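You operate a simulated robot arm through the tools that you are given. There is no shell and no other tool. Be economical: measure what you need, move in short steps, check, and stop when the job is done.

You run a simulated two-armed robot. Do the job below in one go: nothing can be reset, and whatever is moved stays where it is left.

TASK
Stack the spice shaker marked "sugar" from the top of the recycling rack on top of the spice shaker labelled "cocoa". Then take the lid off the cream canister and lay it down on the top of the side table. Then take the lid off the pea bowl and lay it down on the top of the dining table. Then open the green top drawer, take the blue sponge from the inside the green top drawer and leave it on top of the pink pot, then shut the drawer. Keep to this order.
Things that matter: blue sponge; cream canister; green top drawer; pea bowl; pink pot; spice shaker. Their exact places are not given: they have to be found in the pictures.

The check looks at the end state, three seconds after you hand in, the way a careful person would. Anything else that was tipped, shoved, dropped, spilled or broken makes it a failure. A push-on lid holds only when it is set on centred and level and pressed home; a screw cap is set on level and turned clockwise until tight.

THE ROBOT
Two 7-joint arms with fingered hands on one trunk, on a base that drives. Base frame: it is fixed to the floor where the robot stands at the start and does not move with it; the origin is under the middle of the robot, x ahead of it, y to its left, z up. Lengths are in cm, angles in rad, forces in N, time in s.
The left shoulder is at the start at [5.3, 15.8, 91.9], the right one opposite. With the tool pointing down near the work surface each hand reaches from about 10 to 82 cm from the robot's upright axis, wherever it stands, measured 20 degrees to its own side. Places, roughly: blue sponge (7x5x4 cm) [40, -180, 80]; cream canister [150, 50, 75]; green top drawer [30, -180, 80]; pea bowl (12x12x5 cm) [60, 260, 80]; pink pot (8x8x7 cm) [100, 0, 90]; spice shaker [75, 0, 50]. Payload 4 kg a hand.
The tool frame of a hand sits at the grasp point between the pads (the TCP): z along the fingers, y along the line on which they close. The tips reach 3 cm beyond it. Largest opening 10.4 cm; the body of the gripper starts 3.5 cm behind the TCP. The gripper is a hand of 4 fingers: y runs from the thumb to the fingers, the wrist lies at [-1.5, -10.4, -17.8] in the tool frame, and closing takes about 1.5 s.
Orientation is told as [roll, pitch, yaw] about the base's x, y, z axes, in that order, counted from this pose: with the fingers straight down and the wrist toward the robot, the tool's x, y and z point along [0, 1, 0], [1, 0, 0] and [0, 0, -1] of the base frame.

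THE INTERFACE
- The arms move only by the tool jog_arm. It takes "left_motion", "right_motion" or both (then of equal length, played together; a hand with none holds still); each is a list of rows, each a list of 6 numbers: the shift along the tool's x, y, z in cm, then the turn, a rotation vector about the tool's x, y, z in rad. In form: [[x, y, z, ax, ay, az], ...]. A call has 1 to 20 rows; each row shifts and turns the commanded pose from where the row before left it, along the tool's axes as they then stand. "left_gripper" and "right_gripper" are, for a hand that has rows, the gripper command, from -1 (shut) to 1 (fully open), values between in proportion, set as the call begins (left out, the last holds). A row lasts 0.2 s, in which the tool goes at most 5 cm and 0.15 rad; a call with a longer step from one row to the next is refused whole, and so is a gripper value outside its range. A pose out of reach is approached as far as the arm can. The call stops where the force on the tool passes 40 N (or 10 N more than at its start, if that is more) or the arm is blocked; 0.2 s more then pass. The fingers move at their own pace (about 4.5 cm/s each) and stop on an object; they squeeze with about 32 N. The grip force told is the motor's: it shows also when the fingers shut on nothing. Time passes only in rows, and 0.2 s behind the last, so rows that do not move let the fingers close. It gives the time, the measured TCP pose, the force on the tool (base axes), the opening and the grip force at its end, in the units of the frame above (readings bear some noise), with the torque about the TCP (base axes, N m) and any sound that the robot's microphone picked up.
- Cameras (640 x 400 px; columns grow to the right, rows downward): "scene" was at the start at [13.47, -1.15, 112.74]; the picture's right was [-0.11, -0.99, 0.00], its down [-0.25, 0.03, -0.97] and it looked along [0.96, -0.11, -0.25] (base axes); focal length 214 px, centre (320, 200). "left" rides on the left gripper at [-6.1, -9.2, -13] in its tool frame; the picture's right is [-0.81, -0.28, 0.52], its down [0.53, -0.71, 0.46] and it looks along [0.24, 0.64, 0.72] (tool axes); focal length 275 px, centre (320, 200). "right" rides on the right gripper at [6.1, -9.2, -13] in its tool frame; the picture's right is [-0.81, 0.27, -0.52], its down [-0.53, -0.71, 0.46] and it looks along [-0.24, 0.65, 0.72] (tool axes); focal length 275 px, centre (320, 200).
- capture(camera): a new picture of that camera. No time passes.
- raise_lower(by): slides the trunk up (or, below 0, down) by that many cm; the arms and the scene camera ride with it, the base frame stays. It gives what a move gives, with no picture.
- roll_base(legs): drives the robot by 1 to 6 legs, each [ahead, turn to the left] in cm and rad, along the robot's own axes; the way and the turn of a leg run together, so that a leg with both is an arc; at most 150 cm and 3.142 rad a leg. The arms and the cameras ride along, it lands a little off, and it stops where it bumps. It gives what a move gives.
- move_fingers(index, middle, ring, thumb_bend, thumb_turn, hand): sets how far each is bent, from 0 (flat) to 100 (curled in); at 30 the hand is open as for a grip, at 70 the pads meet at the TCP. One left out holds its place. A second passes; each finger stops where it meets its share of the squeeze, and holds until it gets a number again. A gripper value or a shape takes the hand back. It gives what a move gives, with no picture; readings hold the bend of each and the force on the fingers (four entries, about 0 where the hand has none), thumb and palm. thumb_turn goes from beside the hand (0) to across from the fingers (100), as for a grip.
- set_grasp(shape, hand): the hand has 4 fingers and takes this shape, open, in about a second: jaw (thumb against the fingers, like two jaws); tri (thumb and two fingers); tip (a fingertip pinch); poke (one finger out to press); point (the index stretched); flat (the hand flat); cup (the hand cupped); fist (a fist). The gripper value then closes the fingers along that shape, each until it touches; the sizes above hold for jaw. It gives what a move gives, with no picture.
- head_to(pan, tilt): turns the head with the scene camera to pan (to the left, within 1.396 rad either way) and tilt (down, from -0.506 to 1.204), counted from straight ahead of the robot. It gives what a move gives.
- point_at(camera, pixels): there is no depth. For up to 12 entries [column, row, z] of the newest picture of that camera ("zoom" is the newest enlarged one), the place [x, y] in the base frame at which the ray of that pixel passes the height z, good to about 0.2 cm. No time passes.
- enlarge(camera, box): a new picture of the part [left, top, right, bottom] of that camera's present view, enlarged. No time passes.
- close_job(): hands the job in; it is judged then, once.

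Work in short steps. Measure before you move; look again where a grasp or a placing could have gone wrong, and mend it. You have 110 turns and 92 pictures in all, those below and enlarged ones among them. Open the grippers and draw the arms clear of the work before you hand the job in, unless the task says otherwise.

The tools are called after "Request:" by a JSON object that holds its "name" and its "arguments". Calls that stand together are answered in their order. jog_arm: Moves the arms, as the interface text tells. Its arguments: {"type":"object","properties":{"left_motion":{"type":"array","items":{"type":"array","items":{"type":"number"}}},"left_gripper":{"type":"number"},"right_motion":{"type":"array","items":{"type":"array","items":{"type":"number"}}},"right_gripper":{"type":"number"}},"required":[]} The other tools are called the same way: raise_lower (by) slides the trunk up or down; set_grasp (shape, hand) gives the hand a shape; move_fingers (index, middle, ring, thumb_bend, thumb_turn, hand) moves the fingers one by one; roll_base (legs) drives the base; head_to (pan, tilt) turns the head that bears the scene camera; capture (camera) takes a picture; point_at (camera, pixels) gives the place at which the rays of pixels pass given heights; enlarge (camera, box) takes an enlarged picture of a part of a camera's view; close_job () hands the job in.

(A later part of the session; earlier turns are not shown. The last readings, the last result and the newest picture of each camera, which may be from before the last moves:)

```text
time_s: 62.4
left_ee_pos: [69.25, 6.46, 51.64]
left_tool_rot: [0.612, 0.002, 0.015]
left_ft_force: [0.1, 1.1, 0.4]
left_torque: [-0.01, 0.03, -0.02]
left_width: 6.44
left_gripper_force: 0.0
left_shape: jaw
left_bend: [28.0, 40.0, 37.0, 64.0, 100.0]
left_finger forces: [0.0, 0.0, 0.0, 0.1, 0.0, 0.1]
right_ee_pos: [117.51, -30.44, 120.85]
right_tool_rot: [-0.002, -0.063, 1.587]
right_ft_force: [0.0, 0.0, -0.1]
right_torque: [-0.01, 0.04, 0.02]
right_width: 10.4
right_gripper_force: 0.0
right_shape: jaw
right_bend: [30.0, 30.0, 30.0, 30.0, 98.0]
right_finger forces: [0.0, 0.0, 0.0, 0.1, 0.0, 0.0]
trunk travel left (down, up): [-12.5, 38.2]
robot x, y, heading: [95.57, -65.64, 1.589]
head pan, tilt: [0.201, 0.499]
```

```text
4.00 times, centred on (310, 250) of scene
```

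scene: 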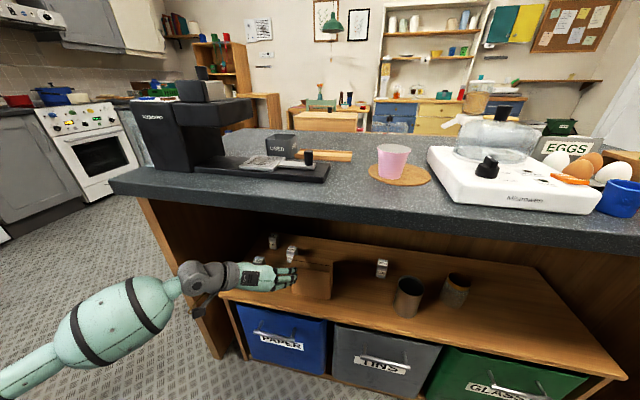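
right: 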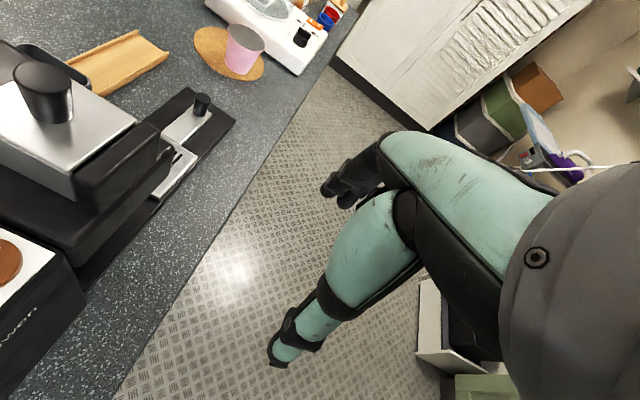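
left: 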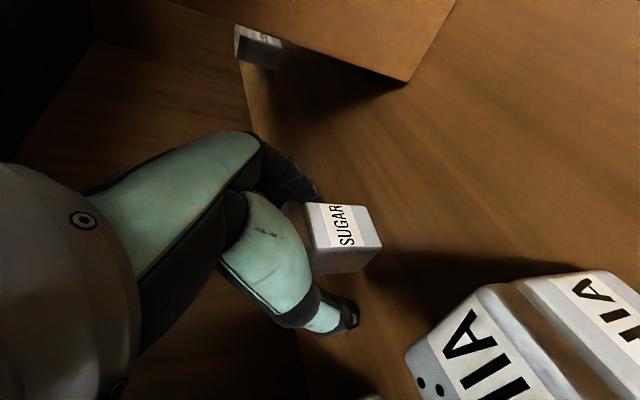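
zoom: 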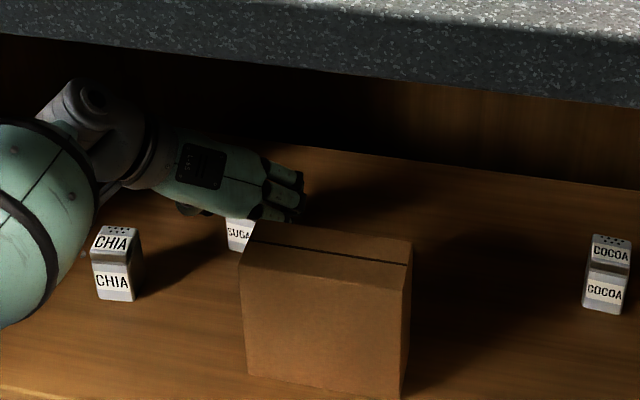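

The sugar sits between thumb and fingers (front face at (345,235)). I close the hand and watch the width.

Request:
{"name": "jog_arm", "arguments": {"left_motion": [[0, 0, 0, 0, 0, 0], [0, 0, 0, 0, 0, 0], [0, 0, 0, 0, 0, 0], [0, 0, 0, 0, 0, 0], [0, 0, 0, 0, 0, 0], [0, 0, 0, 0, 0, 0], [0, 0, 0, 0, 0, 0]], "left_gripper": -1}}

Request:
{"name": "capture", "arguments": {"camera": "left"}}

```text
time_s: 64.0
left_ee_pos: [69.13, 6.54, 51.65]
left_tool_rot: [0.613, 0.0, 0.014]
left_ft_force: [0.3, 0.6, 2.8]
left_torque: [-0.01, -0.08, 0.05]
left_width: 2.9
left_gripper_force: 32.1
left_shape: jaw
left_bend: [74.0, 56.0, 60.0, 75.0, 100.0]
left_finger forces: [21.3, 7.9, 0.0, 0.1, 28.1, 0.0]
right_ee_pos: [117.4, -30.53, 120.83]
right_tool_rot: [-0.002, -0.063, 1.587]
right_ft_force: [0.0, 0.5, -0.3]
right_torque: [0.02, 0.02, 0.03]
right_width: 10.38
right_gripper_force: 0.1
right_shape: jaw
right_bend: [30.0, 30.0, 30.0, 30.0, 98.0]
right_finger forces: [0.1, 0.1, 0.0, 0.1, 0.1, 0.0]
trunk travel left (down, up): [-12.5, 38.2]
robot x, y, heading: [96.14, -65.5, 1.58]
head pan, tilt: [0.201, 0.499]
```

```text
58 pictures are left
```

left: 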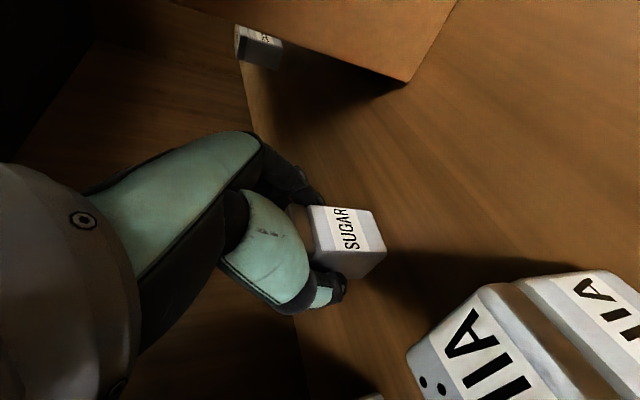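

Sugar is gripped (2.9 cm, 32 N). Before lifting I measure the carton's height, since the hand has to pass over/behind it.

Request:
{"name": "point_at", "arguments": {"camera": "scene", "pixels": [[290.5, 265, 58], [290.5, 265, 60], [331, 267, 58], [331, 267, 60], [294, 255.5, 58], [294, 255.5, 60], [333, 260, 58], [333, 260, 60]]}}

Request:
{"name": "point_at", "arguments": {"camera": "left", "pixels": [[405, 80, 48], [455, 2, 58], [405, 80, 47], [275, 30, 53.5], [238, 25, 53.5], [281, 42, 53.5]]}}

```text
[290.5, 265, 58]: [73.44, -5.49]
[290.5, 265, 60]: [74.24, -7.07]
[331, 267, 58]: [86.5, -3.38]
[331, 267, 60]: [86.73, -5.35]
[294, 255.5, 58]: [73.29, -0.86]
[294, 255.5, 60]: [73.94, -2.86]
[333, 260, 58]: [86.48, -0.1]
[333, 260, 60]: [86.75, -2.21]
```

```text
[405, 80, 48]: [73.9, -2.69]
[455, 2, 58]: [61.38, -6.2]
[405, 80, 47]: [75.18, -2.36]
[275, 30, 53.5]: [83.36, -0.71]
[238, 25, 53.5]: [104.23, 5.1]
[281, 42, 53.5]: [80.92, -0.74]
```

The carton spans y≈-8.6…-2.7 and tops at ≈60.5, so lifting 8.5 cm suffices behind it. I lift, then move +x by 33 in steps.

Request:
{"name": "jog_arm", "arguments": {"left_motion": [[1.63, 0, -2.32, 0, 0, 0], [1.63, 0, -2.32, 0, 0, 0], [1.63, 0, -2.32, 0, 0, 0], [0, 0, 0, 0, 0, 0], [0, 3, 0, 0, 0, 0], [0, 3, 0, 0, 0, 0], [0, 3, 0, 0, 0, 0], [0, 3, 0, 0, 0, 0], [0, 3, 0, 0, 0, 0], [0, 3, 0, 0, 0, 0], [0, 3, 0, 0, 0, 0], [0, 3, 0, 0, 0, 0], [0, 3, 0, 0, 0, 0], [0, 3, 0, 0, 0, 0], [0, 3, 0, 0, 0, 0], [0, 0, 0, 0, 0, 0], [0, 0, 0, 0, 0, 0]]}}

Request:
{"name": "capture", "arguments": {"camera": "scene"}}

Request:
{"name": "capture", "arguments": {"camera": "left"}}

```text
time_s: 67.6
left_ee_pos: [102.33, 7.05, 60.14]
left_tool_rot: [0.613, 0.004, 0.017]
left_ft_force: [1.0, 0.0, -0.3]
left_torque: [0.0, -0.01, 0.01]
left_width: 2.69
left_gripper_force: 32.0
left_shape: jaw
left_bend: [73.0, 59.0, 60.0, 76.0, 100.0]
left_finger forces: [22.3, 5.4, 0.1, 0.0, 26.3, 0.1]
right_ee_pos: [117.54, -30.37, 120.65]
right_tool_rot: [0.0, -0.063, 1.586]
right_ft_force: [0.5, 0.1, 0.1]
right_torque: [0.05, 0.0, 0.02]
right_width: 10.39
right_gripper_force: 0.0
right_shape: jaw
right_bend: [30.0, 30.0, 30.0, 30.0, 98.0]
right_finger forces: [0.0, 0.1, 0.1, 0.1, 0.1, 0.0]
trunk travel left (down, up): [-12.5, 38.2]
robot x, y, heading: [95.69, -65.86, 1.583]
head pan, tilt: [0.201, 0.499]
```

```text
57 pictures are left
```

scene: 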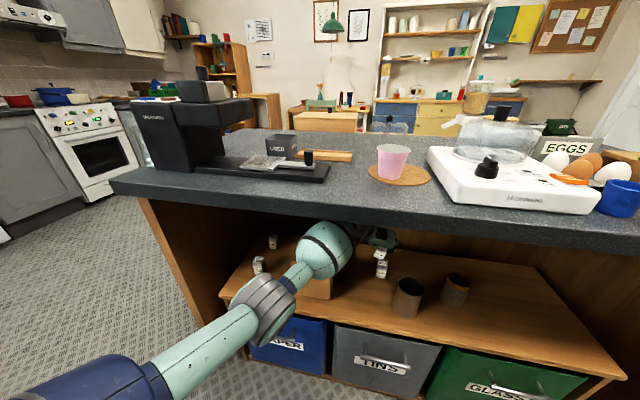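

```text
56 pictures are left
```

left: 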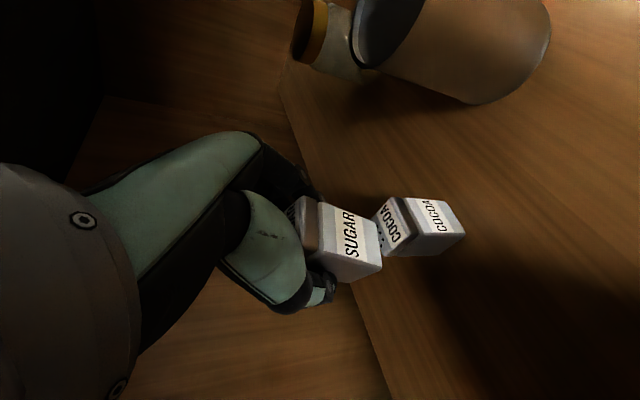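

Sugar is now just above cocoa. I enlarge both views to measure the relative offset.

Request:
{"name": "enlarge", "arguments": {"camera": "left", "box": [290, 160, 482, 280]}}

Request:
{"name": "enlarge", "arguments": {"camera": "scene", "box": [340, 215, 436, 275]}}

```text
3.33 times, centred on (386, 220) of left
```

zoom: 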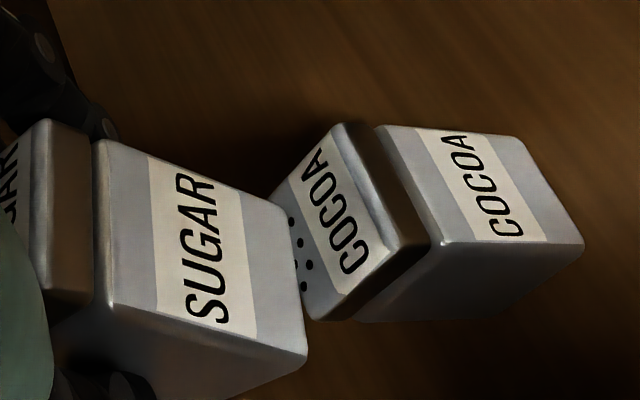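

```text
6.67 times, centred on (388, 245) of scene
```

zoom: 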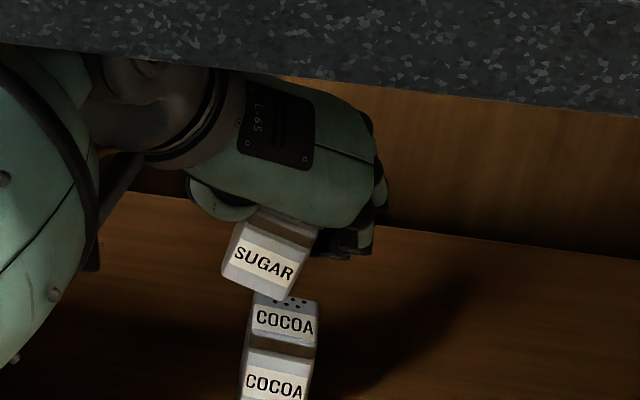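

The sugar is tilted about 10° in the grip (clockwise as seen from the robot) relative to cocoa. I rotate the hand back by 0.18 rad about base y and look again.

Request:
{"name": "jog_arm", "arguments": {"left_motion": [[0, 0, 0, -0.074, 0, -0.052], [0, 0, 0, -0.074, 0, -0.052], [0, 0, 0, 0, 0, 0], [0, 0, 0, 0, 0, 0]]}}

Request:
{"name": "enlarge", "arguments": {"camera": "left", "box": [290, 160, 482, 280]}}

Request:
{"name": "enlarge", "arguments": {"camera": "scene", "box": [340, 215, 436, 275]}}

```text
time_s: 68.6
left_ee_pos: [102.26, 7.02, 60.12]
left_tool_rot: [0.613, -0.181, 0.015]
left_ft_force: [-0.1, -1.2, -1.2]
left_torque: [0.04, 0.01, -0.01]
left_width: 2.71
left_gripper_force: 31.7
left_shape: jaw
left_bend: [73.0, 59.0, 60.0, 76.0, 100.0]
left_finger forces: [22.2, 5.4, 0.0, 0.0, 26.2, 0.1]
right_ee_pos: [117.46, -30.44, 120.75]
right_tool_rot: [0.0, -0.063, 1.587]
right_ft_force: [0.2, 0.9, -0.1]
right_torque: [0.04, 0.0, 0.0]
right_width: 10.38
right_gripper_force: 0.0
right_shape: jaw
right_bend: [30.0, 30.0, 30.0, 30.0, 98.0]
right_finger forces: [0.1, 0.1, 0.1, 0.1, 0.1, 0.0]
trunk travel left (down, up): [-12.5, 38.2]
robot x, y, heading: [96.36, -65.63, 1.589]
head pan, tilt: [0.201, 0.499]
```

```text
3.33 times, centred on (386, 220) of left
```

zoom: 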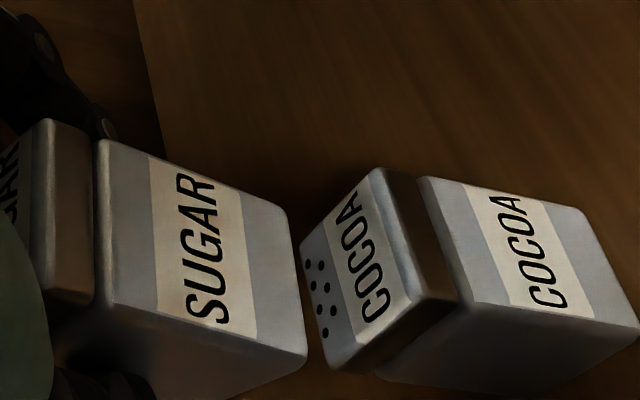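

```text
6.67 times, centred on (388, 245) of scene
```

zoom: 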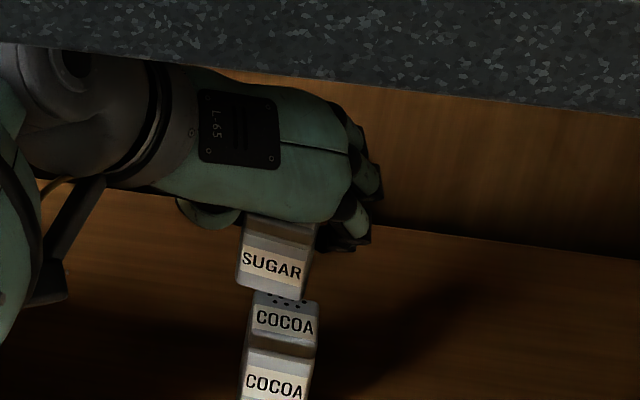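

Left-right tilt now matches cocoa, but in the left view the sugar's edges (≈14–21° slope vs expected 8–12°) imply its bottom leans forward about 0.15–0.2 rad. I rotate -0.15 about tool y and check again.

Request:
{"name": "jog_arm", "arguments": {"left_motion": [[0, 0, 0, 0, -0.075, 0], [0, 0, 0, 0, -0.075, 0], [0, 0, 0, 0, 0, 0], [0, 0, 0, 0, 0, 0]]}}

Request:
{"name": "enlarge", "arguments": {"camera": "left", "box": [290, 160, 482, 280]}}

Request:
{"name": "enlarge", "arguments": {"camera": "scene", "box": [340, 228, 436, 288]}}

```text
time_s: 69.6
left_ee_pos: [102.53, 7.49, 60.07]
left_tool_rot: [0.463, -0.179, 0.014]
left_ft_force: [-0.8, -1.0, -0.2]
left_torque: [-0.04, -0.01, 0.01]
left_width: 2.68
left_gripper_force: 31.9
left_shape: jaw
left_bend: [73.0, 59.0, 60.0, 76.0, 100.0]
left_finger forces: [22.2, 5.2, 0.0, 0.0, 26.3, 0.0]
right_ee_pos: [117.5, -30.45, 120.76]
right_tool_rot: [-0.001, -0.063, 1.587]
right_ft_force: [-0.5, 0.3, -0.5]
right_torque: [-0.03, 0.0, 0.02]
right_width: 10.38
right_gripper_force: 0.0
right_shape: jaw
right_bend: [30.0, 30.0, 30.0, 30.0, 98.0]
right_finger forces: [0.0, 0.0, 0.0, 0.0, 0.0, 0.0]
trunk travel left (down, up): [-12.5, 38.2]
robot x, y, heading: [95.94, -65.51, 1.588]
head pan, tilt: [0.201, 0.499]
```

```text
3.33 times, centred on (386, 220) of left
```

zoom: 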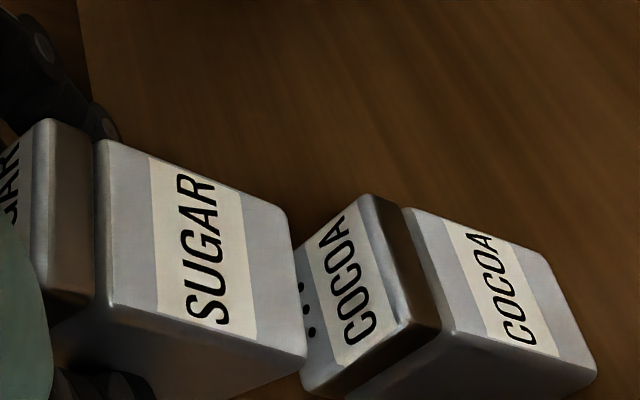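

```text
6.67 times, centred on (388, 258) of scene
```

zoom: 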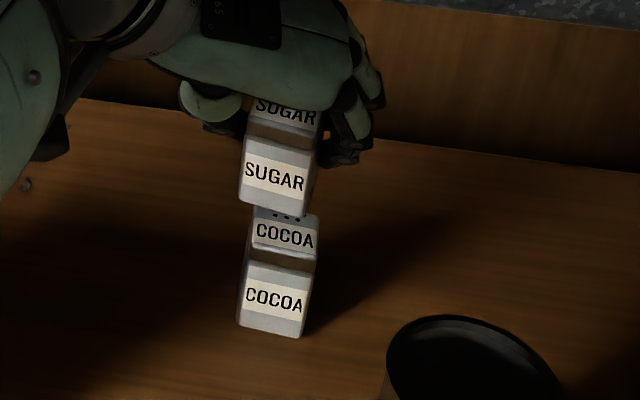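

Now both shakers look parallel in both views. I measure their horizontal offset.

Request:
{"name": "point_at", "arguments": {"camera": "zoom", "pixels": [[240, 200, 56.4], [303, 215, 56.4], [240, 200, 57], [303, 215, 57], [238, 325, 48], [300, 338, 48], [255, 208, 53.5], [318, 217, 53.5]]}}

Request:
{"name": "point_at", "arguments": {"camera": "left", "pixels": [[377.5, 266.5, 56.4], [373, 223, 56.4], [377.5, 266.5, 57], [373, 223, 57], [467, 271, 48], [452, 235, 48], [398, 218.5, 53.5], [416, 257, 53.5]]}}

```text
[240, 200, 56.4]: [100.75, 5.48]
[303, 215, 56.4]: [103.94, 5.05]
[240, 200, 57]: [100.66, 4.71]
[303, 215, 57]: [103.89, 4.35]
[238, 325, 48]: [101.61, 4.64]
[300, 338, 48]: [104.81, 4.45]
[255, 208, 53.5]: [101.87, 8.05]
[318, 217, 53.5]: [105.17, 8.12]
```

```text
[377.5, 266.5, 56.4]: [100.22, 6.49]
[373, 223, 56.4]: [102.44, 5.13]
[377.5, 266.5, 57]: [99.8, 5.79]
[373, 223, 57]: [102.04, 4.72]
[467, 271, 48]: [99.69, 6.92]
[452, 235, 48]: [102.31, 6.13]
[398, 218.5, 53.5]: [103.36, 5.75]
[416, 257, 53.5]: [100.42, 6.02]
```

The left numbers used the picture before the rotations. I take a fresh left picture and measure again.

Request:
{"name": "capture", "arguments": {"camera": "left"}}

Request:
{"name": "point_at", "arguments": {"camera": "left", "pixels": [[377.5, 266.5, 56.4], [373, 223, 56.4], [377.5, 266.5, 57], [373, 223, 57], [467, 271, 48], [452, 235, 48], [398, 218.5, 53.5], [416, 257, 53.5], [382, 279, 53.5]]}}

```text
49 pictures are left
```

left: 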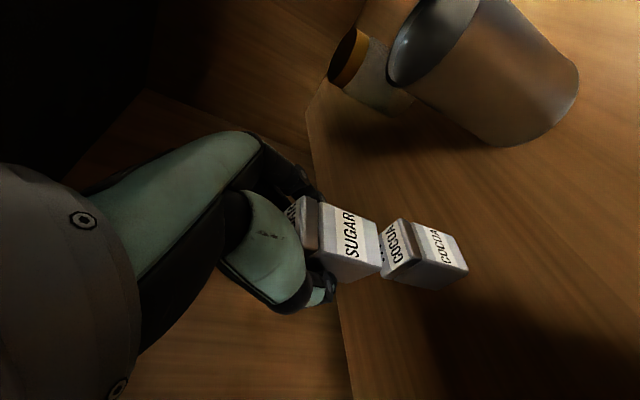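

```text
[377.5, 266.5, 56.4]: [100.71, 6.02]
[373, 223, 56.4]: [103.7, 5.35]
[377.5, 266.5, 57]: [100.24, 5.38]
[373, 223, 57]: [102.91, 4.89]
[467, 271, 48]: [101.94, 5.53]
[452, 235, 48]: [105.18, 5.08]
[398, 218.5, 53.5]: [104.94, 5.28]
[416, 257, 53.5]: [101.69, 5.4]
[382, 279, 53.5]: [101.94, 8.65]
```

Both views now agree: sugar must move about +1.1 in x and -0.5 in y. I shift by that and lower by 2 cm, then recheck.

Request:
{"name": "jog_arm", "arguments": {"left_motion": [[-0.24, 1.082, -0.05, 0, 0, 0], [-0.6, -0.18, 0.88, 0, 0, 0], [-0.58, -0.176, 0.88, 0, 0, 0], [0, 0, 0, 0, 0, 0], [0, 0, 0, 0, 0, 0]]}}

Request:
{"name": "capture", "arguments": {"camera": "left"}}

Request:
{"name": "enlarge", "arguments": {"camera": "left", "box": [290, 170, 482, 290]}}

Request:
{"name": "enlarge", "arguments": {"camera": "scene", "box": [340, 228, 436, 288]}}

```text
time_s: 70.8
left_ee_pos: [103.69, 7.02, 58.04]
left_tool_rot: [0.463, -0.18, 0.016]
left_ft_force: [0.8, 0.2, 0.4]
left_torque: [0.03, 0.02, 0.01]
left_width: 2.68
left_gripper_force: 32.0
left_shape: jaw
left_bend: [73.0, 59.0, 60.0, 76.0, 100.0]
left_finger forces: [22.3, 6.0, 0.0, 0.0, 26.3, 0.0]
right_ee_pos: [117.59, -30.53, 120.8]
right_tool_rot: [-0.003, -0.064, 1.586]
right_ft_force: [-1.3, -1.1, 0.0]
right_torque: [0.0, 0.02, -0.04]
right_width: 10.35
right_gripper_force: 0.0
right_shape: jaw
right_bend: [30.0, 30.0, 30.0, 30.0, 98.0]
right_finger forces: [0.0, 0.0, 0.0, 0.0, 0.0, 0.0]
trunk travel left (down, up): [-12.5, 38.2]
robot x, y, heading: [95.86, -65.73, 1.588]
head pan, tilt: [0.201, 0.499]
```

```text
48 pictures are left
```

left: 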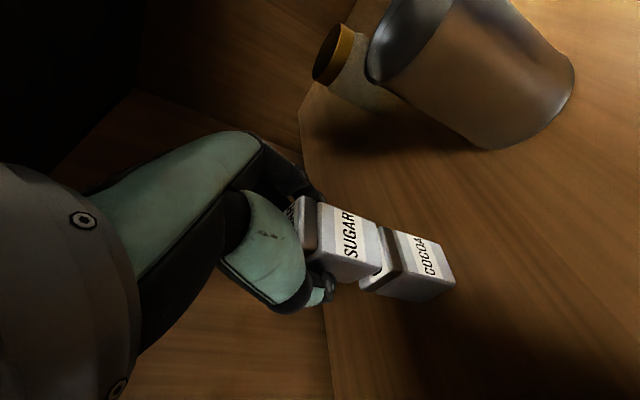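

```text
3.33 times, centred on (386, 230) of left
```

zoom: 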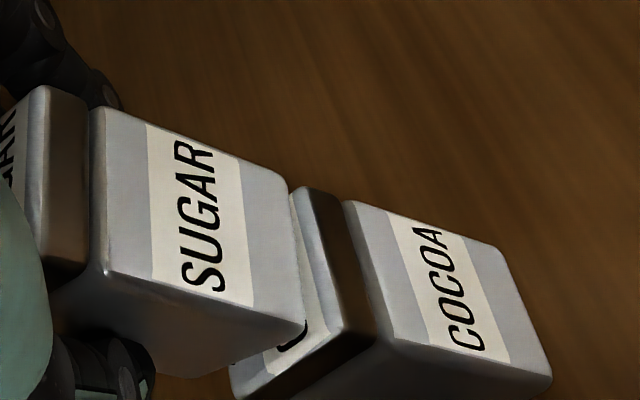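

```text
6.67 times, centred on (388, 258) of scene
```

zoom: 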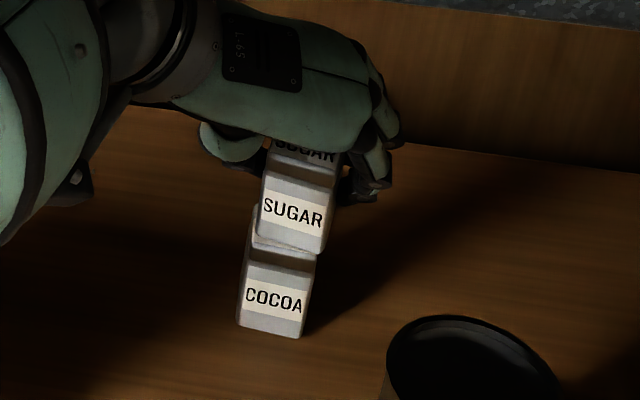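

I measure again: sugar's bottom front corners at (258,240),(321,254) in the scene zoom and (381.5,266),(371.5,224) in the left view.

Request:
{"name": "point_at", "arguments": {"camera": "zoom", "pixels": [[258, 240, 54.4], [321, 254, 54.4], [258, 240, 54], [321, 254, 54], [238, 325, 48], [300, 338, 48]]}}

Request:
{"name": "point_at", "arguments": {"camera": "left", "pixels": [[381.5, 266, 54.4], [371.5, 224, 54.4], [381.5, 266, 54], [371.5, 224, 54], [455.5, 283, 48], [436, 245, 48]]}}

```text
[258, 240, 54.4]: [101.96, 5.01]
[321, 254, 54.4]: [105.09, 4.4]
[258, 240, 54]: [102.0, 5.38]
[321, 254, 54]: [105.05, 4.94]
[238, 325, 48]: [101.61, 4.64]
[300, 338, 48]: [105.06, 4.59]
```

```text
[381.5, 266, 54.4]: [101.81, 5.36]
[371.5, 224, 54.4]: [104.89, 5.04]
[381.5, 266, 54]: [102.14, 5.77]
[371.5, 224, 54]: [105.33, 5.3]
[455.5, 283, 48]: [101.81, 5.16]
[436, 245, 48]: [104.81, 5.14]
```

Aligned within ~2 mm. I lower in 0.25 cm rows, watching force.

Request:
{"name": "jog_arm", "arguments": {"left_motion": [[-0.11, -0.045, 0.22, 0, 0, 0], [-0.11, -0.045, 0.22, 0, 0, 0], [-0.11, -0.045, 0.22, 0, 0, 0], [0, 0, 0, 0, 0, 0]]}}

```text
time_s: 71.8
left_ee_pos: [103.64, 6.97, 57.77]
left_tool_rot: [0.467, -0.181, 0.015]
left_ft_force: [1.9, 2.3, 9.7]
left_torque: [0.04, -0.11, 0.03]
left_width: 2.72
left_gripper_force: 31.7
left_shape: jaw
left_bend: [73.0, 58.0, 60.0, 76.0, 100.0]
left_finger forces: [23.2, 9.4, 0.0, 0.0, 26.6, 0.0]
left hand out of reach, approached as far as the arm can: row 2
right_ee_pos: [117.43, -30.62, 120.84]
right_tool_rot: [-0.002, -0.063, 1.587]
right_ft_force: [-0.2, 0.2, 0.3]
right_torque: [-0.02, -0.03, -0.01]
right_width: 10.39
right_gripper_force: 0.1
right_shape: jaw
right_bend: [30.0, 30.0, 30.0, 30.0, 98.0]
right_finger forces: [0.0, 0.0, 0.0, 0.0, 0.1, 0.0]
trunk travel left (down, up): [-12.5, 38.2]
robot x, y, heading: [96.06, -65.57, 1.587]
head pan, tilt: [0.201, 0.499]
```

Contact: 9.7 N upward at TCP z 57.77. I check the contact before releasing.

Request:
{"name": "enlarge", "arguments": {"camera": "scene", "box": [340, 228, 436, 288]}}

Request:
{"name": "enlarge", "arguments": {"camera": "left", "box": [290, 170, 482, 290]}}

```text
6.67 times, centred on (388, 258) of scene
```

zoom: 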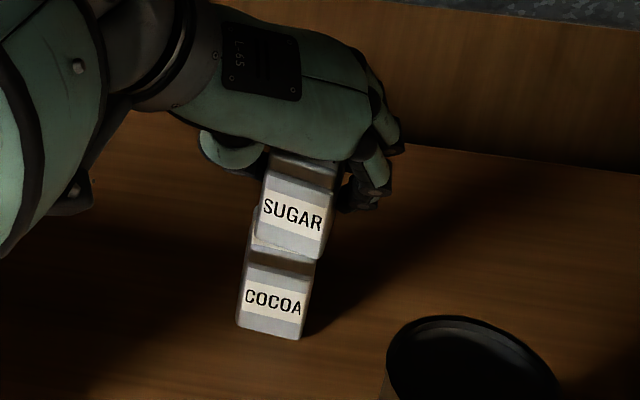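

```text
3.33 times, centred on (386, 230) of left
```

zoom: 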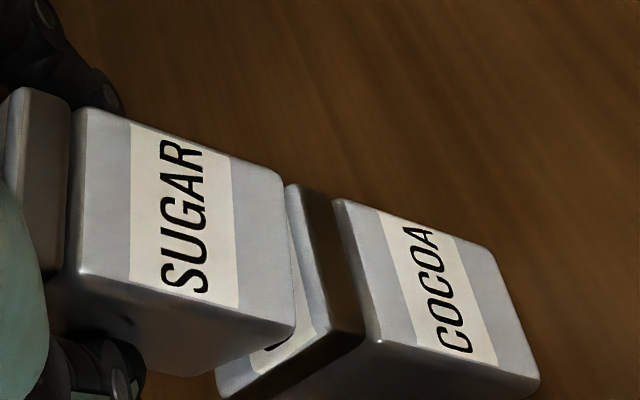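

Sugar rests on cocoa, aligned. I open the hand gently.

Request:
{"name": "jog_arm", "arguments": {"left_motion": [[0, 0, 0, 0, 0, 0], [0, 0, 0, 0, 0, 0], [0, 0, 0, 0, 0, 0], [0, 0, 0, 0, 0, 0], [0, 0, 0, 0, 0, 0]], "left_gripper": 0.15}}

Request:
{"name": "enlarge", "arguments": {"camera": "scene", "box": [340, 228, 436, 288]}}

Request:
{"name": "capture", "arguments": {"camera": "left"}}

```text
time_s: 73.0
left_ee_pos: [103.64, 6.92, 57.51]
left_tool_rot: [0.462, -0.178, 0.014]
left_ft_force: [-1.0, -0.2, 0.8]
left_torque: [-0.01, 0.03, 0.0]
left_width: 5.94
left_gripper_force: 0.0
left_shape: jaw
left_bend: [74.0, 42.0, 38.0, 66.0, 100.0]
left_finger forces: [0.0, 0.0, 0.1, 0.0, 0.0, 0.0]
right_ee_pos: [117.42, -30.46, 120.83]
right_tool_rot: [-0.002, -0.063, 1.586]
right_ft_force: [0.3, -0.1, 0.2]
right_torque: [0.02, 0.0, 0.03]
right_width: 10.39
right_gripper_force: 0.1
right_shape: jaw
right_bend: [30.0, 30.0, 30.0, 30.0, 98.0]
right_finger forces: [0.0, 0.0, 0.0, 0.0, 0.0, 0.0]
trunk travel left (down, up): [-12.5, 38.2]
robot x, y, heading: [95.78, -65.57, 1.585]
head pan, tilt: [0.201, 0.499]
```

```text
6.67 times, centred on (388, 258) of scene
```

zoom: 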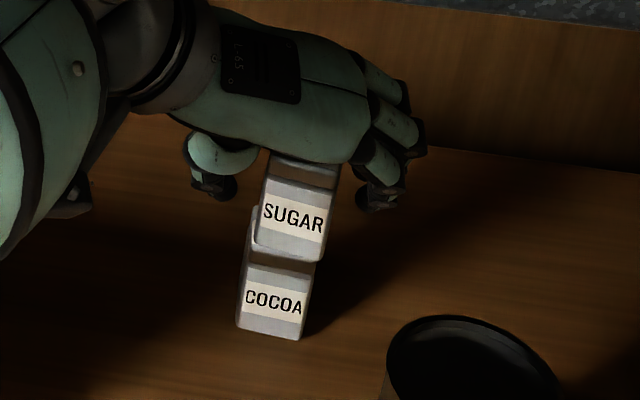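

```text
42 pictures are left
```

left: 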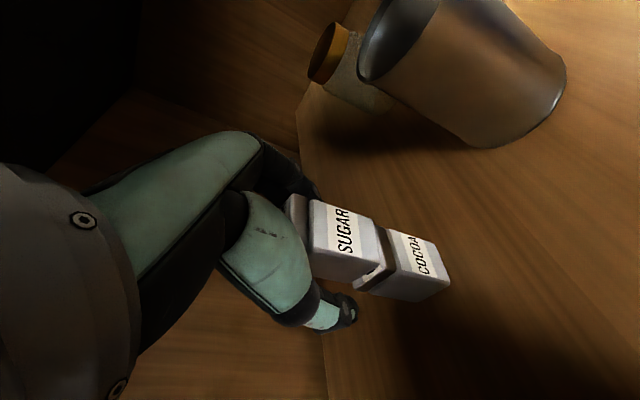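

Sugar stands on cocoa, free of the thumb; the index still reads 74, so I open further before withdrawing.

Request:
{"name": "jog_arm", "arguments": {"left_motion": [[0, 0, 0, 0, 0, 0], [0, 0, 0, 0, 0, 0], [0, 0, 0, 0, 0, 0], [0, 0, 0, 0, 0, 0]], "left_gripper": 0.5}}

```text
time_s: 74.0
left_ee_pos: [103.77, 6.85, 57.46]
left_tool_rot: [0.463, -0.179, 0.015]
left_ft_force: [0.4, -0.7, 0.1]
left_torque: [0.0, -0.02, 0.0]
left_width: 7.77
left_gripper_force: 0.0
left_shape: jaw
left_bend: [27.0, 36.0, 33.0, 54.0, 99.0]
left_finger forces: [0.1, 0.0, 0.0, 0.0, 0.0, 0.0]
right_ee_pos: [117.52, -30.49, 120.7]
right_tool_rot: [-0.002, -0.061, 1.588]
right_ft_force: [0.1, 0.2, -0.4]
right_torque: [0.0, 0.02, -0.02]
right_width: 10.4
right_gripper_force: 0.1
right_shape: jaw
right_bend: [30.0, 30.0, 30.0, 30.0, 98.0]
right_finger forces: [0.0, 0.1, 0.0, 0.0, 0.0, 0.0]
trunk travel left (down, up): [-12.5, 38.2]
robot x, y, heading: [95.73, -65.59, 1.586]
head pan, tilt: [0.201, 0.499]
```

Hand is fully open. I withdraw: up a little along the tool, then back and left (avoiding the can on the right), out of the opening.

Request:
{"name": "jog_arm", "arguments": {"left_motion": [[0, 0, -1.5, 0, 0, 0], [0, 0, -1.5, 0, 0, 0], [-3.13, 0, -1.56, 0, 0, 0], [-1.18, -1.97, -0.99, 0, 0, 0], [-1.55, -2.95, -1.37, 0, 0, 0], [-4.03, 0, -2.01, 0, 0, 0], [-4.03, 0, -2.01, 0, 0, 0], [-4.03, 0, -2.01, 0, 0, 0], [-4.03, 0, -2.01, 0, 0, 0], [-4.03, 0, -2.01, 0, 0, 0], [0, 0, 0, 0, 0, 0]]}}

Request:
{"name": "capture", "arguments": {"camera": "scene"}}

```text
time_s: 76.4
left_ee_pos: [105.1, 3.87, 51.51]
left_tool_rot: [0.468, -0.181, 0.013]
left_ft_force: [0.1, 0.2, -0.2]
left_torque: [0.01, -0.01, -0.01]
left_width: 7.75
left_gripper_force: 0.0
left_shape: jaw
left_bend: [27.0, 36.0, 33.0, 54.0, 99.0]
left_finger forces: [0.1, 0.0, 0.0, 0.0, 0.0, 0.0]
left hand out of reach, approached as far as the arm can: row 1, 2, 3, 4, 5, 6, 7, 8, 9, 10
right_ee_pos: [117.4, -30.55, 120.88]
right_tool_rot: [-0.003, -0.063, 1.588]
right_ft_force: [0.2, 0.2, 0.5]
right_torque: [0.02, -0.01, 0.0]
right_width: 10.38
right_gripper_force: 0.0
right_shape: jaw
right_bend: [30.0, 30.0, 30.0, 30.0, 98.0]
right_finger forces: [0.1, 0.0, 0.0, 0.0, 0.0, 0.1]
trunk travel left (down, up): [-12.5, 38.2]
robot x, y, heading: [95.88, -65.29, 1.584]
head pan, tilt: [0.201, 0.499]
```

```text
41 pictures are left
```

scene: 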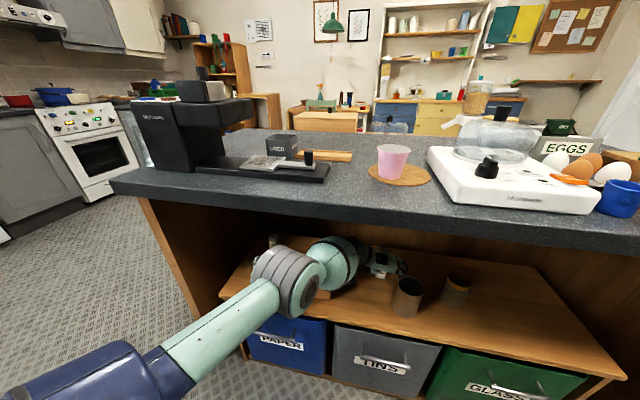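

The arm ran into its joint limits and sank instead. I look at the stack and the forearm closely before doing anything.

Request:
{"name": "enlarge", "arguments": {"camera": "scene", "box": [280, 215, 440, 315]}}

Request:
{"name": "capture", "arguments": {"camera": "left"}}

```text
4.00 times, centred on (360, 265) of scene
```

zoom: 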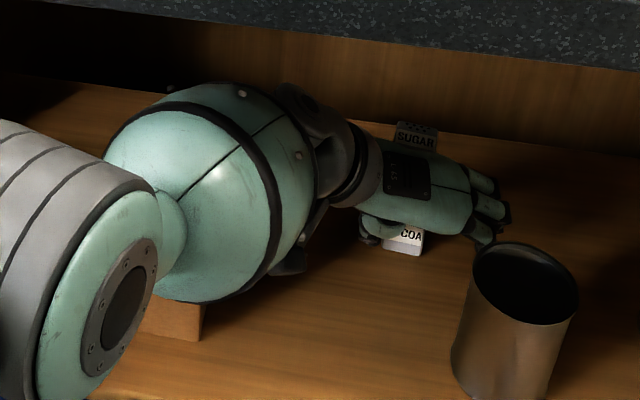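

```text
39 pictures are left
```

left: 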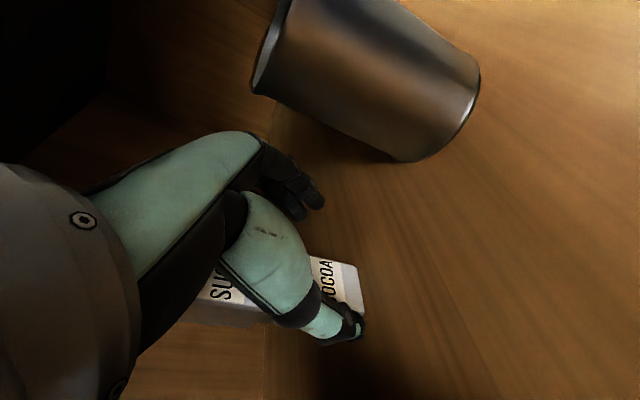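

The stack still stands between thumb and fingers; the can is close on the right. I test with a small 1.4 cm leftward shift to recentre the hand around the stack.

Request:
{"name": "jog_arm", "arguments": {"left_motion": [[0.12, -0.7, -0.24, 0, 0, 0], [0.12, -0.7, -0.24, 0, 0, 0], [0, 0, 0, 0, 0, 0]]}}

```text
time_s: 77.2
left_ee_pos: [103.87, 4.33, 51.68]
left_tool_rot: [0.47, -0.181, 0.013]
left_ft_force: [0.5, 0.0, 0.3]
left_torque: [0.03, 0.01, -0.02]
left_width: 7.78
left_gripper_force: 0.2
left_shape: jaw
left_bend: [27.0, 36.0, 33.0, 54.0, 99.0]
left_finger forces: [0.0, 0.0, 0.0, 0.0, 0.0, 0.3]
left hand out of reach, approached as far as the arm can: row 2
right_ee_pos: [117.46, -30.48, 120.78]
right_tool_rot: [-0.001, -0.062, 1.587]
right_ft_force: [-0.3, -0.1, 0.5]
right_torque: [-0.01, 0.01, -0.04]
right_width: 10.36
right_gripper_force: 0.1
right_shape: jaw
right_bend: [30.0, 30.0, 30.0, 30.0, 98.0]
right_finger forces: [0.0, 0.0, 0.1, 0.0, 0.0, 0.0]
trunk travel left (down, up): [-12.5, 38.2]
robot x, y, heading: [95.87, -65.54, 1.582]
head pan, tilt: [0.201, 0.499]
```

The shift worked. I measure the can's left edge to be sure of the clearance for backing out.

Request:
{"name": "point_at", "arguments": {"camera": "scene", "pixels": [[393, 307, 48], [393.5, 304, 48], [398, 280, 57], [398, 280, 58], [407, 276, 57], [423, 289, 57], [396, 279, 50]]}}

Request:
{"name": "jog_arm", "arguments": {"left_motion": [[0.03, -0.39, -0.06, 0, 0, 0], [0, 0, 0, 0, 0, 0], [0, 0, 0, 0, 0, 0], [0, 0, 0, 0, 0, 0], [0, 0, 0, 0, 0, 0], [0, 0, 0, 0, 0, 0]], "left_gripper": 0.08}}

```text
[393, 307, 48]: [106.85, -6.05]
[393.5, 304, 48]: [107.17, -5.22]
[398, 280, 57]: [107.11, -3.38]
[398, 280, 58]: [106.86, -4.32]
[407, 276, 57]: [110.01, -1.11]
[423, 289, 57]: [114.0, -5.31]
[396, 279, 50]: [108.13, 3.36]
```

```text
time_s: 78.6
left_ee_pos: [103.36, 4.54, 51.68]
left_tool_rot: [0.472, -0.182, 0.013]
left_ft_force: [0.1, 0.6, -0.4]
left_torque: [0.02, 0.02, -0.02]
left_width: 5.64
left_gripper_force: 0.0
left_shape: jaw
left_bend: [74.0, 43.0, 39.0, 67.0, 100.0]
left_finger forces: [0.0, 0.0, 0.0, 0.2, 0.0, 0.1]
right_ee_pos: [117.42, -30.41, 120.71]
right_tool_rot: [-0.003, -0.062, 1.587]
right_ft_force: [0.3, -0.5, 0.7]
right_torque: [0.02, 0.0, 0.0]
right_width: 10.36
right_gripper_force: 0.0
right_shape: jaw
right_bend: [30.0, 30.0, 30.0, 30.0, 98.0]
right_finger forces: [0.1, 0.0, 0.0, 0.0, 0.0, 0.1]
trunk travel left (down, up): [-12.5, 38.2]
robot x, y, heading: [95.75, -65.31, 1.586]
head pan, tilt: [0.201, 0.499]
```

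The index again reads 74 (curled) at this opening, so I reopen to 6.8 cm, where it lies straight, and look at the stack.

Request:
{"name": "jog_arm", "arguments": {"left_motion": [[0, 0, 0, 0, 0, 0], [0, 0, 0, 0, 0, 0], [0, 0, 0, 0, 0, 0], [0, 0, 0, 0, 0, 0]], "left_gripper": 0.3}}

Request:
{"name": "capture", "arguments": {"camera": "left"}}

```text
time_s: 79.6
left_ee_pos: [103.41, 4.58, 51.76]
left_tool_rot: [0.472, -0.182, 0.013]
left_ft_force: [0.7, -1.3, -1.0]
left_torque: [0.01, 0.01, -0.03]
left_width: 6.71
left_gripper_force: 0.1
left_shape: jaw
left_bend: [28.0, 39.0, 36.0, 62.0, 100.0]
left_finger forces: [0.1, 0.0, 0.0, 0.1, 0.0, 0.0]
right_ee_pos: [117.4, -30.42, 120.65]
right_tool_rot: [-0.003, -0.063, 1.588]
right_ft_force: [-0.6, 0.0, 0.2]
right_torque: [-0.01, 0.01, -0.01]
right_width: 10.38
right_gripper_force: 0.1
right_shape: jaw
right_bend: [30.0, 30.0, 30.0, 30.0, 98.0]
right_finger forces: [0.1, 0.0, 0.1, 0.0, 0.0, 0.0]
trunk travel left (down, up): [-12.5, 38.2]
robot x, y, heading: [96.15, -65.81, 1.586]
head pan, tilt: [0.201, 0.499]
```

```text
38 pictures are left
```

left: 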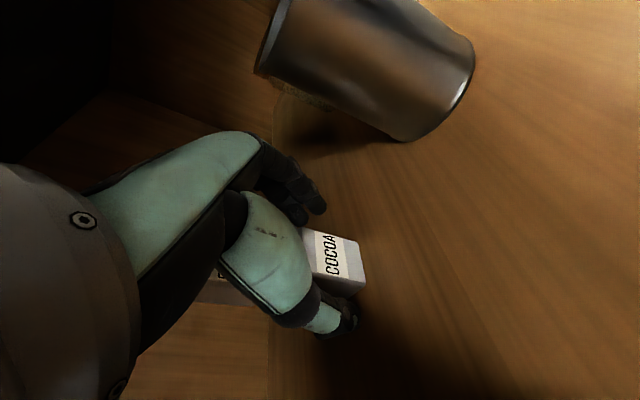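

The stack is intact and clear. I drive back 4 cm straight to take the fingers off the stack.

Request:
{"name": "roll_base", "arguments": {"legs": [[-4, 0]]}}

Request:
{"name": "jog_arm", "arguments": {"left_motion": [[0.2, -1.97, -0.4, 0, 0, 0], [0.2, -1.97, -0.4, 0, 0, 0], [0.2, -1.97, -0.4, 0, 0, 0], [0, 0, 0, 0, 0, 0]]}}

Request:
{"name": "enlarge", "arguments": {"camera": "scene", "box": [280, 205, 440, 305]}}

```text
time_s: 80.5
left_ee_pos: [103.54, 0.42, 51.73]
left_tool_rot: [0.47, -0.182, 0.013]
left_ft_force: [-0.6, 0.8, 0.4]
left_torque: [0.0, 0.01, 0.0]
left_width: 6.72
left_gripper_force: 0.1
left_shape: jaw
left_bend: [28.0, 39.0, 36.0, 62.0, 100.0]
left_finger forces: [0.0, 0.1, 0.1, 0.1, 0.0, 0.0]
right_ee_pos: [117.47, -34.47, 120.84]
right_tool_rot: [-0.002, -0.061, 1.587]
right_ft_force: [0.8, -0.9, 0.1]
right_torque: [0.06, -0.01, -0.01]
right_width: 10.38
right_gripper_force: 0.2
right_shape: jaw
right_bend: [30.0, 30.0, 30.0, 30.0, 98.0]
right_finger forces: [0.0, 0.1, 0.0, 0.1, 0.0, 0.0]
trunk travel left (down, up): [-12.5, 38.2]
robot x, y, heading: [95.74, -69.52, 1.588]
head pan, tilt: [0.201, 0.499]
```

```text
time_s: 81.5
left_ee_pos: [98.08, 2.38, 52.67]
left_tool_rot: [0.494, -0.183, 0.007]
left_ft_force: [2.8, -1.9, 5.3]
left_torque: [-0.43, 0.63, 0.23]
left_width: 6.74
left_gripper_force: 0.2
left_shape: jaw
left_bend: [28.0, 39.0, 35.0, 62.0, 100.0]
left_finger forces: [0.1, 0.0, 0.6, 0.0, 0.1, 0.1]
left hand out of reach, approached as far as the arm can: row 1, 2, 3
right_ee_pos: [117.54, -35.98, 121.19]
right_tool_rot: [0.0, -0.076, 1.589]
right_ft_force: [-0.4, 0.2, -0.3]
right_torque: [-0.01, 0.02, 0.02]
right_width: 10.41
right_gripper_force: 0.1
right_shape: jaw
right_bend: [30.0, 30.0, 30.0, 30.0, 98.0]
right_finger forces: [0.0, 0.0, 0.1, 0.0, 0.1, 0.0]
trunk travel left (down, up): [-12.5, 38.2]
robot x, y, heading: [95.76, -69.56, 1.589]
head pan, tilt: [0.201, 0.499]
```

```text
4.00 times, centred on (360, 255) of scene
```

zoom: 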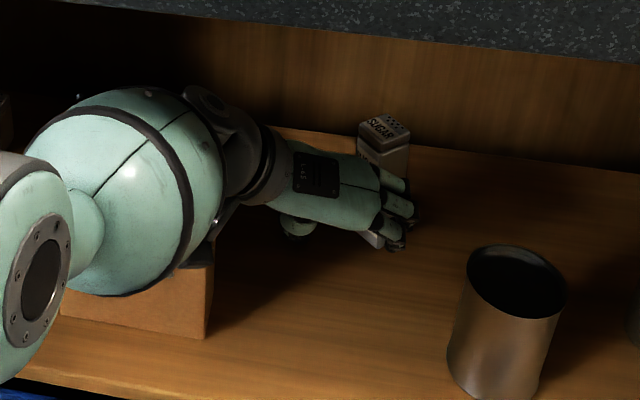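

The hand's wrist seems to be touching the carton edge (5 N up, +x) and the stack got turned a bit. I slide the trunk up 3 cm to free it without arm motion, then drive straight back.

Request:
{"name": "raise_lower", "arguments": {"by": 3}}

Request:
{"name": "enlarge", "arguments": {"camera": "scene", "box": [280, 205, 440, 305]}}

```text
time_s: 82.3
left_ee_pos: [98.11, 2.46, 55.47]
left_tool_rot: [0.495, -0.185, 0.008]
left_ft_force: [-0.1, -0.1, 0.0]
left_torque: [0.01, -0.01, -0.05]
left_width: 6.76
left_gripper_force: 0.0
left_shape: jaw
left_bend: [28.0, 39.0, 35.0, 62.0, 100.0]
left_finger forces: [0.0, 0.0, 0.0, 0.1, 0.0, 0.0]
right_ee_pos: [117.39, -35.85, 124.24]
right_tool_rot: [-0.001, -0.075, 1.587]
right_ft_force: [-0.7, 0.2, -0.6]
right_torque: [-0.01, 0.01, -0.01]
right_width: 10.41
right_gripper_force: 0.0
right_shape: jaw
right_bend: [30.0, 30.0, 30.0, 30.0, 98.0]
right_finger forces: [0.0, 0.0, 0.1, 0.0, 0.0, 0.0]
trunk travel left (down, up): [-15.5, 35.2]
robot x, y, heading: [95.85, -69.37, 1.582]
head pan, tilt: [0.201, 0.499]
```

```text
4.00 times, centred on (360, 255) of scene
```

zoom: 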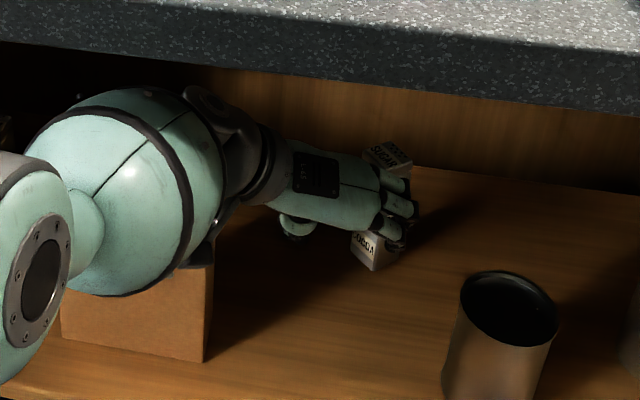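

Free of contact; the stack stands, turned a bit. I drive straight back 30 cm.

Request:
{"name": "roll_base", "arguments": {"legs": [[-30, 0]]}}

Request:
{"name": "enlarge", "arguments": {"camera": "scene", "box": [260, 170, 420, 270]}}

```text
time_s: 84.4
left_ee_pos: [98.52, -27.74, 55.63]
left_tool_rot: [0.495, -0.184, 0.008]
left_ft_force: [0.0, -0.4, -0.2]
left_torque: [0.0, 0.02, -0.01]
left_width: 6.72
left_gripper_force: 0.0
left_shape: jaw
left_bend: [28.0, 39.0, 35.0, 62.0, 100.0]
left_finger forces: [0.0, 0.1, 0.1, 0.0, 0.1, 0.0]
right_ee_pos: [117.78, -66.2, 124.33]
right_tool_rot: [0.002, -0.078, 1.589]
right_ft_force: [-0.3, -0.4, 0.8]
right_torque: [-0.02, -0.01, -0.01]
right_width: 10.39
right_gripper_force: 0.0
right_shape: jaw
right_bend: [30.0, 30.0, 30.0, 30.0, 98.0]
right_finger forces: [0.1, 0.0, 0.0, 0.0, 0.1, 0.0]
trunk travel left (down, up): [-15.5, 35.2]
robot x, y, heading: [96.33, -99.74, 1.584]
head pan, tilt: [0.201, 0.499]
```

```text
4.00 times, centred on (340, 220) of scene
```

zoom: 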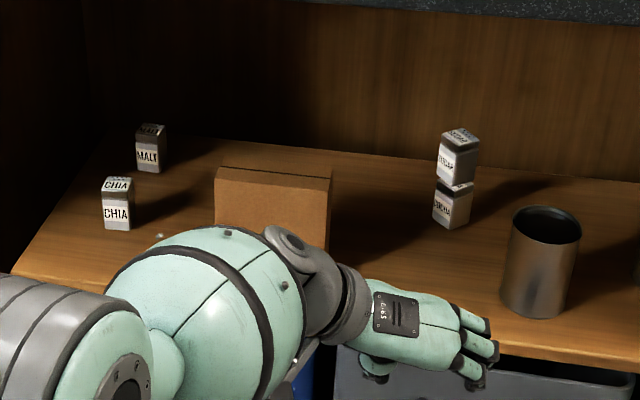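

The stack stands (sugar on cocoa), everything else in place. Now I pull the left hand back from the counter and undo its turns toward the carry pose.

Request:
{"name": "jog_arm", "arguments": {"left_motion": [[-2, 0, -1, 0, 0.075, 0], [-2, 0, -1, 0, 0.075, 0], [-2, 0, -1, 0.074, 0, 0.052], [-2, 0, -1, 0.074, 0, 0.052], [-2.5, 0, -1.5, 0, -0.14, 0], [-2.5, 0, -1.5, 0, -0.14, 0], [-2.5, 0, -1.5, 0, -0.14, 0], [-2.5, 0, -1.5, 0, -0.14, 0], [-2.5, 0, 0, 0, -0.05, 0], [-2, 0, 0, 0, 0, 0], [0, 0, 0, 0, 0, 0]], "left_gripper": 1}}

```text
time_s: 86.8
left_ee_pos: [103.0, -38.21, 49.75]
left_tool_rot: [0.061, -0.006, 0.01]
left_ft_force: [-0.5, 0.3, 0.0]
left_torque: [0.0, 0.02, -0.03]
left_width: 10.38
left_gripper_force: 0.1
left_shape: jaw
left_bend: [30.0, 30.0, 30.0, 30.0, 98.0]
left_finger forces: [0.2, 0.0, 0.0, 0.0, 0.0, 0.1]
left hand out of reach, approached as far as the arm can: row 1, 2, 3, 4, 5, 6, 7, 8, 9, 10
right_ee_pos: [117.67, -67.53, 124.86]
right_tool_rot: [0.009, -0.098, 1.597]
right_ft_force: [0.2, 0.9, 0.2]
right_torque: [-0.01, 0.06, 0.03]
right_width: 10.42
right_gripper_force: 0.0
right_shape: jaw
right_bend: [30.0, 30.0, 30.0, 30.0, 98.0]
right_finger forces: [0.0, 0.1, 0.1, 0.0, 0.1, 0.0]
trunk travel left (down, up): [-15.5, 35.2]
robot x, y, heading: [96.67, -99.7, 1.587]
head pan, tilt: [0.201, 0.499]
```

The hand now points straight down. I raise it and turn it back to the default heading.

Request:
{"name": "jog_arm", "arguments": {"left_motion": [[0, -2, -4.4, 0, 0, -0.131], [0, -2, -4.4, 0, 0, -0.131], [0, -2, -4.4, 0, 0, -0.131], [0, -2, -4.4, 0, 0, -0.131], [0, -2, -4.4, 0, 0, -0.131], [0, -2, -4.4, 0, 0, -0.131], [2, 0, -4.4, 0, 0, -0.131], [2, 0, -4.4, 0, 0, -0.131], [2, 0, -4.4, 0, 0, -0.131], [2, 0, -4.4, 0, 0, -0.131], [2, 0, -4.4, 0, 0, -0.131], [2, -1, -4.4, 0, 0, -0.131], [2, -2, -4.4, 0, 0, 0], [2, -2, -4, 0, 0, 0], [2, -2, 0, 0, 0, 0], [0, 0, 0, 0, 0, 0]]}}

```text
refused: row 13 steps farther than a row can; nothing moved
```

Row 13 was too long; I resend with shorter steps.

Request:
{"name": "jog_arm", "arguments": {"left_motion": [[0, -2, -4.4, 0, 0, -0.131], [0, -2, -4.4, 0, 0, -0.131], [0, -2, -4.4, 0, 0, -0.131], [0, -2, -4.4, 0, 0, -0.131], [0, -2, -4.4, 0, 0, -0.131], [0, -2, -4.4, 0, 0, -0.131], [2, 0, -4.4, 0, 0, -0.131], [2, 0, -4.4, 0, 0, -0.131], [2, 0, -4.4, 0, 0, -0.131], [2, 0, -4.4, 0, 0, -0.131], [2, 0, -4.4, 0, 0, -0.131], [2, -1, -4, 0, 0, -0.131], [2, -2, -3.5, 0, 0, 0], [2, -2, -3.5, 0, 0, 0], [2, -2, 0, 0, 0, 0], [0, 0, 0, 0, 0, 0]]}}

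```text
time_s: 88.6
left_ee_pos: [95.75, -21.21, 78.17]
left_tool_rot: [0.007, -0.05, 1.007]
left_ft_force: [-24.9, -39.5, -77.6]
left_torque: [0.53, -3.15, 1.46]
left_width: 10.41
left_gripper_force: 0.1
left_shape: jaw
left_bend: [30.0, 30.0, 30.0, 30.0, 98.0]
left_finger forces: [0.0, 0.0, 0.0, 0.0, 0.1, 87.0]
left hand out of reach, approached as far as the arm can: row 1, 2, 3, 4, 5, 6, 8
right_ee_pos: [116.8, -68.37, 125.1]
right_tool_rot: [0.013, -0.117, 1.605]
right_ft_force: [-1.1, -0.2, 0.2]
right_torque: [0.0, -0.03, -0.02]
right_width: 10.4
right_gripper_force: 0.2
right_shape: jaw
right_bend: [30.0, 30.0, 30.0, 30.0, 98.0]
right_finger forces: [0.1, 0.1, 0.0, 0.0, 0.0, 0.0]
trunk travel left (down, up): [-15.5, 35.2]
robot x, y, heading: [96.55, -99.81, 1.582]
head pan, tilt: [0.201, 0.499]
stopped in row 9 (left hand): the force on the tool passed its limit at 65 N (the readings are from after the stop); the commanded pose is now the measured one
```

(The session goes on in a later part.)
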